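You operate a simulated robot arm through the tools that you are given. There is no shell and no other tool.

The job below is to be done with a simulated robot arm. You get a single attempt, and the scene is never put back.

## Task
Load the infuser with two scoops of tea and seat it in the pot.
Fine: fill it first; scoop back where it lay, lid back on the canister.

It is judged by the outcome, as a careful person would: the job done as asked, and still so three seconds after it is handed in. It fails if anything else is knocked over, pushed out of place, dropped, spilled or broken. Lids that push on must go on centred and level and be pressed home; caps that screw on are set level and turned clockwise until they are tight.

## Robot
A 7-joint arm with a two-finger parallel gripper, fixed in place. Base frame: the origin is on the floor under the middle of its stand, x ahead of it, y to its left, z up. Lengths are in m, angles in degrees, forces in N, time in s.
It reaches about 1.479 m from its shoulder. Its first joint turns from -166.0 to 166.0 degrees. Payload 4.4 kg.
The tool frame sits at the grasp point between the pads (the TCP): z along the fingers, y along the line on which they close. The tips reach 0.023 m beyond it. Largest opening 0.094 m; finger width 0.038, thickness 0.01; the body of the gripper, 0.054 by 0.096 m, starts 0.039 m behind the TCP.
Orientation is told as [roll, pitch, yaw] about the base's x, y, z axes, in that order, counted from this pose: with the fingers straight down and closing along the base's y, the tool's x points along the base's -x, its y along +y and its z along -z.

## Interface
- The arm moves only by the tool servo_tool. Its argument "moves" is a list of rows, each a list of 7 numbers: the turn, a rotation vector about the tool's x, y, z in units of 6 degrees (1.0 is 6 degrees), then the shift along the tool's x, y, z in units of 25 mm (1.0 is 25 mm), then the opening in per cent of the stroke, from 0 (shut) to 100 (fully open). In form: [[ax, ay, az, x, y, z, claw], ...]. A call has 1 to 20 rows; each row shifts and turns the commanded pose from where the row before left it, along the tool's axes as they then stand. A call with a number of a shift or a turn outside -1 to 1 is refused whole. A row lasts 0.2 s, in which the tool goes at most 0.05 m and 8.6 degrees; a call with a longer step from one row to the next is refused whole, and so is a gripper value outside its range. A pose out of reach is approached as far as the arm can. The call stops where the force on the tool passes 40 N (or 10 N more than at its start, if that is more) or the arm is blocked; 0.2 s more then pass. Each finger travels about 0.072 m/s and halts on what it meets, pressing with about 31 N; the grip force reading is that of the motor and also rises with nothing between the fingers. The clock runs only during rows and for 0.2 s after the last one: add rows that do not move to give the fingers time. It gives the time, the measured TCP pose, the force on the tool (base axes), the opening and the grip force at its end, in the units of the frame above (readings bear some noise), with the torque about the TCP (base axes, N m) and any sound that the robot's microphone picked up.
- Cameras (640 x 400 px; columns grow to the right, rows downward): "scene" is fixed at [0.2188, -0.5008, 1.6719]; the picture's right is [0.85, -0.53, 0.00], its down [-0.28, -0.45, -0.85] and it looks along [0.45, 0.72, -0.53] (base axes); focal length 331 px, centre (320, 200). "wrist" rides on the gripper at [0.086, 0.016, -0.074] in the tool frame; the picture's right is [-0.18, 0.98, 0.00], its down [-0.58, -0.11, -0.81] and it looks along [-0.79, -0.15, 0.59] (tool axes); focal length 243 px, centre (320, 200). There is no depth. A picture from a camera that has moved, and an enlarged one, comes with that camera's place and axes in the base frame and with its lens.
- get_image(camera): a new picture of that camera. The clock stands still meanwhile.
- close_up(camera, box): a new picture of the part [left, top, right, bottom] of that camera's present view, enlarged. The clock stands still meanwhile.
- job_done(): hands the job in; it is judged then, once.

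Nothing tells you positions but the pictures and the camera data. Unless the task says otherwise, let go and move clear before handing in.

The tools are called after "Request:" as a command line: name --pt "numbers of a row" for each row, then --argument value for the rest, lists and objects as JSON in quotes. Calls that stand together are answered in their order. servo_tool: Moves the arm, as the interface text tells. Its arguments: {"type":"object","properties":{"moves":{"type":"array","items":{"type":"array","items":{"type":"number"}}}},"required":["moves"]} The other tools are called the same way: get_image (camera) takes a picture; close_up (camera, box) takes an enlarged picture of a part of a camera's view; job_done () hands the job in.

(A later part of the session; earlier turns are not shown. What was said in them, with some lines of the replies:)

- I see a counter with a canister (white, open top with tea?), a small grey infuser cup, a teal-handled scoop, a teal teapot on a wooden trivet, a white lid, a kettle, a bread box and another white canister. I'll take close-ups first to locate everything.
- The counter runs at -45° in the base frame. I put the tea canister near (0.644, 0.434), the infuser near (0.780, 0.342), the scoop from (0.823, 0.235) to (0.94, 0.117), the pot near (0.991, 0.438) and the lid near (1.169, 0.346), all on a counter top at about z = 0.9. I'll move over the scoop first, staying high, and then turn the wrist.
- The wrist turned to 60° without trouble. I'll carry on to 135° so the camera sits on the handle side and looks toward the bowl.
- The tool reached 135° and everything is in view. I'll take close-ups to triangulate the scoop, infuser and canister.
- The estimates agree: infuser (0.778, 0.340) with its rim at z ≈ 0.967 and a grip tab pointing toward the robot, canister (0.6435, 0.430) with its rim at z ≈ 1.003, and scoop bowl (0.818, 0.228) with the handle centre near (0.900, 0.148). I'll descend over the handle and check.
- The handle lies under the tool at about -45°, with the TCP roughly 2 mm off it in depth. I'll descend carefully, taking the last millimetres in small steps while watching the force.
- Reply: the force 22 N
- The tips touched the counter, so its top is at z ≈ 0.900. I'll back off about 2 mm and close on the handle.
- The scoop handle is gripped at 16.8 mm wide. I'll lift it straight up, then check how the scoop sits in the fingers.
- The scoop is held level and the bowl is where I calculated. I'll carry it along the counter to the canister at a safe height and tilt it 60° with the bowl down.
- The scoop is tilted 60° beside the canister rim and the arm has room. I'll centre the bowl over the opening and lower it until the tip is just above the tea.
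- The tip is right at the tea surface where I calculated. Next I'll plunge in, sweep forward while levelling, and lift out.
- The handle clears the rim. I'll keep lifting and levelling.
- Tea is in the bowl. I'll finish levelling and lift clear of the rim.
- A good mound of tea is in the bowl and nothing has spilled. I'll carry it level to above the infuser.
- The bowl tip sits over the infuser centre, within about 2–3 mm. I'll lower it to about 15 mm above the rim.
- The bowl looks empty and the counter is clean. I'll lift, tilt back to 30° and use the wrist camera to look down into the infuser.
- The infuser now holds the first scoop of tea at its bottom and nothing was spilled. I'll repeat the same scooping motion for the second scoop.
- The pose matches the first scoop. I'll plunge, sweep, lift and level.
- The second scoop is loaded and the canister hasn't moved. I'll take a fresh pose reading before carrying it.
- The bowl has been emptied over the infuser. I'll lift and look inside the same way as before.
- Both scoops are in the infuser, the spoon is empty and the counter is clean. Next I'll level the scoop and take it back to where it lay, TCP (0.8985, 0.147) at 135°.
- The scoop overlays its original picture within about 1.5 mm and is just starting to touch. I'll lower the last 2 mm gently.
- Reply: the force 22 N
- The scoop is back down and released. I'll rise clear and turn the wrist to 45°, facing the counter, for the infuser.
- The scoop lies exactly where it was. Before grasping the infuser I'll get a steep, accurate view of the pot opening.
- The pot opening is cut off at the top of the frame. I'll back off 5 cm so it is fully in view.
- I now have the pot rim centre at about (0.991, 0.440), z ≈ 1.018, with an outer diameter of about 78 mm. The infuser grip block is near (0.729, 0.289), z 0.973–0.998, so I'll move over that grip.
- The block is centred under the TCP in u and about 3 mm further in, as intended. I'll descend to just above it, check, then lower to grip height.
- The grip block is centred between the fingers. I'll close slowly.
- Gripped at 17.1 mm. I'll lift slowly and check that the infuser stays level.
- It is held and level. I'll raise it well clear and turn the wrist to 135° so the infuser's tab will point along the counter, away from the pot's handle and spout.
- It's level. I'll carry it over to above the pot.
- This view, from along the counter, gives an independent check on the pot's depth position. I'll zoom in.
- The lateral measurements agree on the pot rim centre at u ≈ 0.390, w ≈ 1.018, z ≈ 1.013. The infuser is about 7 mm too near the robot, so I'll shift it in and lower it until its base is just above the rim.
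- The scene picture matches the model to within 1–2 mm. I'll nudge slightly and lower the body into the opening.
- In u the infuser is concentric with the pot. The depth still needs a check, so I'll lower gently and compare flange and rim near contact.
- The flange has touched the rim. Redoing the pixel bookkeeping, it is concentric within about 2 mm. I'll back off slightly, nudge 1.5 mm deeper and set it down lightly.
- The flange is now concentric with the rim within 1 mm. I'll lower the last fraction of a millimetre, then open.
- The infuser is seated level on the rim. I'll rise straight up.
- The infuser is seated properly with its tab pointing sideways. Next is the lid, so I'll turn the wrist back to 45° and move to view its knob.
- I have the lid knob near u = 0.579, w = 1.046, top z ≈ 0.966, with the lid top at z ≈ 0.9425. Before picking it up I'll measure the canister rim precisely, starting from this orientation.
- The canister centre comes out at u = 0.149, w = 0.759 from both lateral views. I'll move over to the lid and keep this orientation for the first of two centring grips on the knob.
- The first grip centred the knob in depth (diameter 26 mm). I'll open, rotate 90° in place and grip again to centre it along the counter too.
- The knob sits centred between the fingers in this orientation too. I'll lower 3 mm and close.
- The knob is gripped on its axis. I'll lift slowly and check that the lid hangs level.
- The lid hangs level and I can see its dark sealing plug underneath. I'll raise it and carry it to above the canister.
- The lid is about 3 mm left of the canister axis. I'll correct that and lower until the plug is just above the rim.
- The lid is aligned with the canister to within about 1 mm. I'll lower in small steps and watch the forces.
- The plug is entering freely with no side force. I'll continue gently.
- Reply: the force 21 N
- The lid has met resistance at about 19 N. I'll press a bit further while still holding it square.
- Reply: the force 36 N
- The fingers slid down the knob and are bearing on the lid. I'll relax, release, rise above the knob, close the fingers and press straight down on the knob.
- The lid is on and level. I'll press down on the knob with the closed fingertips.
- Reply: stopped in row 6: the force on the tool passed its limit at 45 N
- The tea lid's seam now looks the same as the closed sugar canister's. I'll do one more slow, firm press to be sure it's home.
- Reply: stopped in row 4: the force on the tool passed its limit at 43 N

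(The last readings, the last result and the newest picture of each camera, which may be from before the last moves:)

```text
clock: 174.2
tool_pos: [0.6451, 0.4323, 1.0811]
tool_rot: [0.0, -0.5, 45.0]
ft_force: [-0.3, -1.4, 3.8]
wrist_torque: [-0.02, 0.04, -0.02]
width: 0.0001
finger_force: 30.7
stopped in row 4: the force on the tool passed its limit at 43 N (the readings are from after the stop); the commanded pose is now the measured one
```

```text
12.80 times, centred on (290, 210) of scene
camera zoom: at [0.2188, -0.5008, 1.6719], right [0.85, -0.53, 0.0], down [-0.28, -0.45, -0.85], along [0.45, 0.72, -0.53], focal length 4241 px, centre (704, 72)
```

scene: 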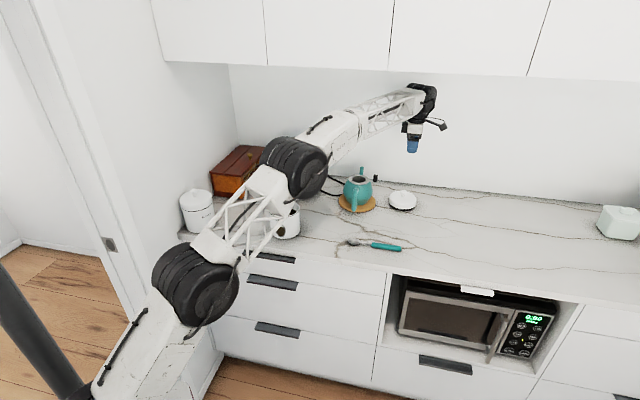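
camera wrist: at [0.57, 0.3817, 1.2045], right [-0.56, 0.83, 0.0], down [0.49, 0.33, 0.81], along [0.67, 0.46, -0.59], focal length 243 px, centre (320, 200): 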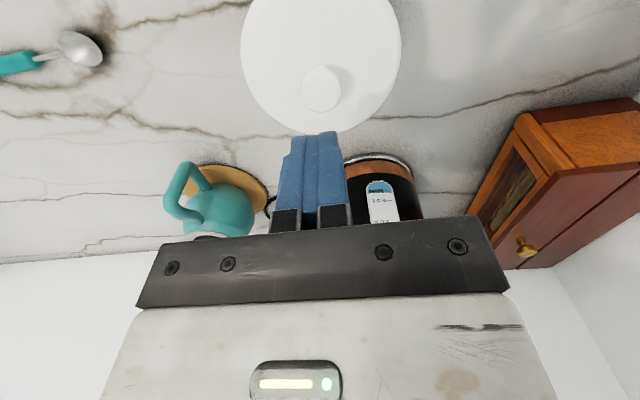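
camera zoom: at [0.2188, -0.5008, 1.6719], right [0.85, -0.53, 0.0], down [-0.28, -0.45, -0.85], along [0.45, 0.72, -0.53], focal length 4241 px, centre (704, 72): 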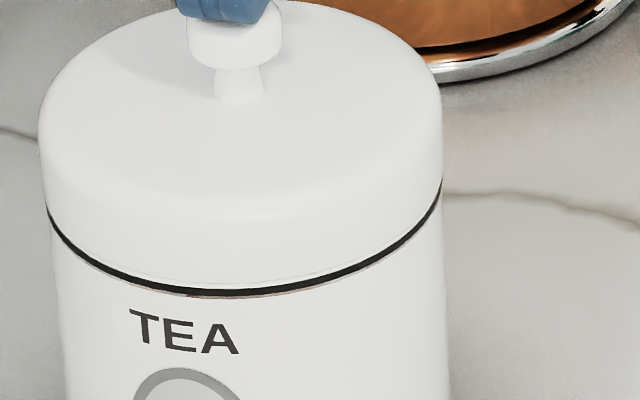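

The lid doesn't move at all under more than 40 N, so it's home. I'll retreat upward and check the whole scene.

Request:
servo_tool --pt "0 0 0 0 0 -0.5 0" --pt "0 0 0 0 0 -1 0" --pt "0 0 0 0 0 -1 0" --pt "0 0 0 0 0 -1 0" --pt "0 0 0 0 0 -1 0" --pt "0 0 0 0 0 -1 0" --pt "0 0 0 0 0 -1 0" --pt "0 0 0 0 0 -1 30" --pt "0 0 0 1 0 0 50" --pt "0 0 0 1 0 0 50" --pt "0 0 0 1 0 0 50" --pt "0 0 0 1 0 0 50" --pt "0 0 0 1 0 0 50" --pt "0 0 0 1 0 0 50" --pt "0 0 0 0 0 0 50"

Request:
get_image --camera "scene"

Request:
get_image --camera "wrist"

Request:
close_up --camera "scene" --box '[250, 150, 430, 262]'

```text
clock: 177.4
tool_pos: [0.5365, 0.328, 1.2658]
tool_rot: [-0.1, -0.5, 45.0]
ft_force: [-0.6, -0.7, 0.1]
wrist_torque: [0.0, 0.02, 0.01]
width: 0.047
finger_force: 0.1
```

```text
taken
```

scene: 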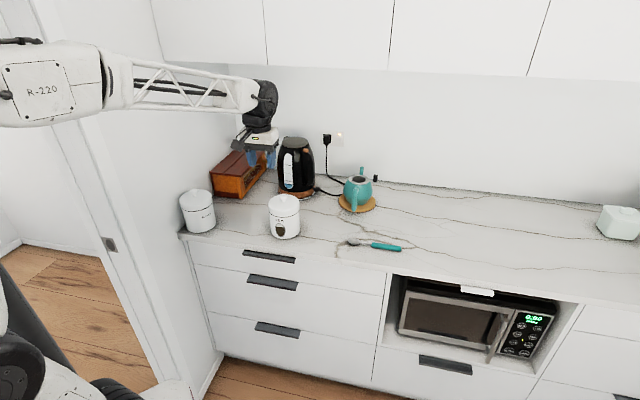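

```text
taken
camera wrist: at [0.4628, 0.2772, 1.3397], right [-0.56, 0.83, 0.0], down [0.48, 0.33, 0.81], along [0.67, 0.46, -0.58], focal length 243 px, centre (320, 200)
```

wrist: 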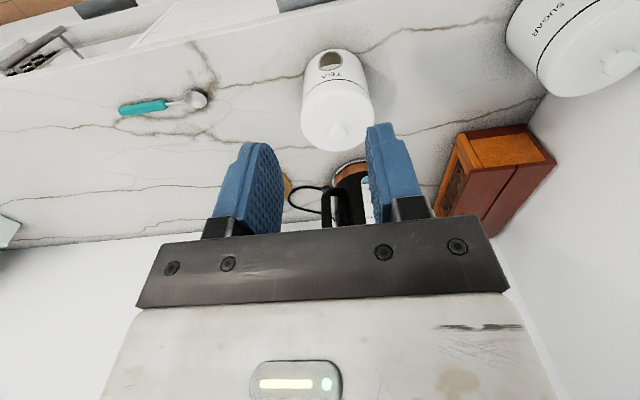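

```text
3.56 times, centred on (340, 206) of scene
camera zoom: at [0.2188, -0.5008, 1.6719], right [0.85, -0.53, 0.0], down [-0.28, -0.45, -0.85], along [0.45, 0.72, -0.53], focal length 1178 px, centre (249, 179)
```

zoom: 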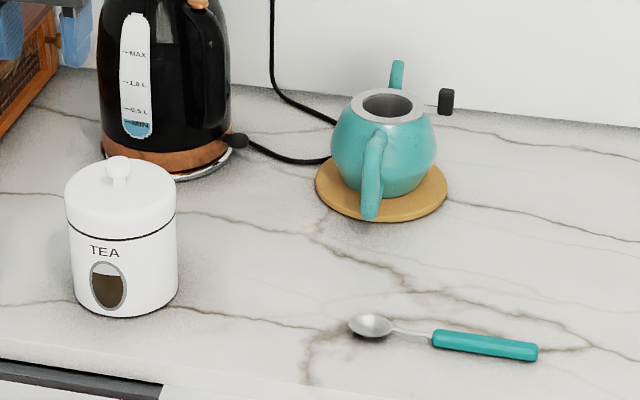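

Request:
close_up --camera "scene" --box '[340, 160, 390, 215]'

Request:
close_up --camera "scene" --box '[255, 185, 345, 245]'

Request:
close_up --camera "scene" --box '[310, 200, 410, 262]'

```text
7.27 times, centred on (365, 188) of scene
camera zoom: at [0.2188, -0.5008, 1.6719], right [0.85, -0.53, 0.0], down [-0.28, -0.45, -0.85], along [0.45, 0.72, -0.53], focal length 2410 px, centre (-7, 291)
```

zoom: 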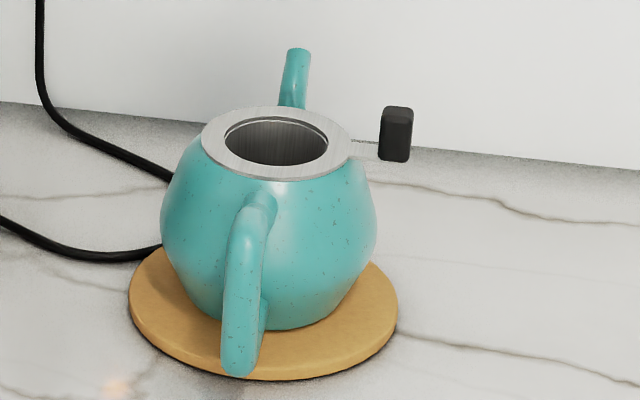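

```text
6.67 times, centred on (300, 215) of scene
camera zoom: at [0.2188, -0.5008, 1.6719], right [0.85, -0.53, 0.0], down [-0.28, -0.45, -0.85], along [0.45, 0.72, -0.53], focal length 2209 px, centre (453, 100)
```

zoom: 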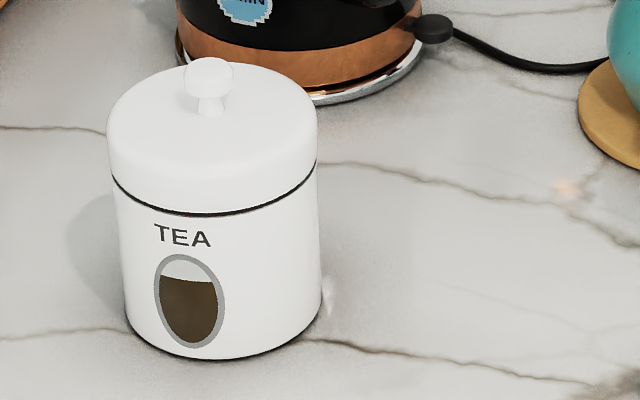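

```text
6.40 times, centred on (360, 231) of scene
camera zoom: at [0.2188, -0.5008, 1.6719], right [0.85, -0.53, 0.0], down [-0.28, -0.45, -0.85], along [0.45, 0.72, -0.53], focal length 2120 px, centre (64, 2)
```

zoom: 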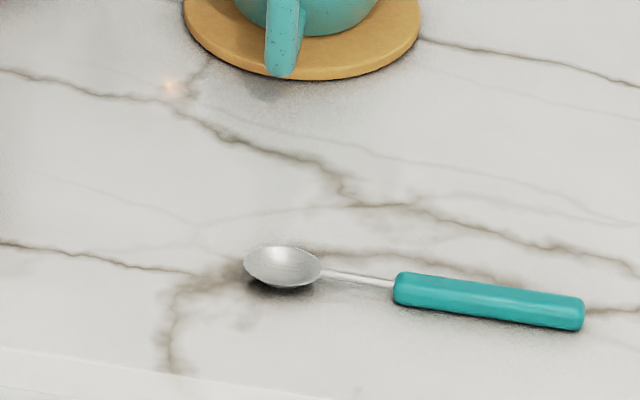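

The infuser, loaded with two scoops, sits level in the pot. The scoop is back exactly where it lay, and the tea canister's lid is on centred and pressed home. The counter is clean and nothing else has moved. The arm is clear, so I'm handing in the job.

Request:
job_done

```text
The job is handed in.
```

The infuser holds two scoops of tea and sits level in the pot, and I've handed the job in. I filled it before seating it.

- **Scoop:** back where it lay. Its picture matches the original to within a pixel or two.
- **Canister lid:** on centred and level. It didn't move under a press of just over 40 N, and its seam looks the same as the closed sugar canister's.
- **Counter:** clean in the final close-ups, with nothing else knocked or shifted.

The infuser's tab now points sideways along the counter, where it originally faced the robot. I turned it so the tab and gripper would clear the pot's handle and spout.
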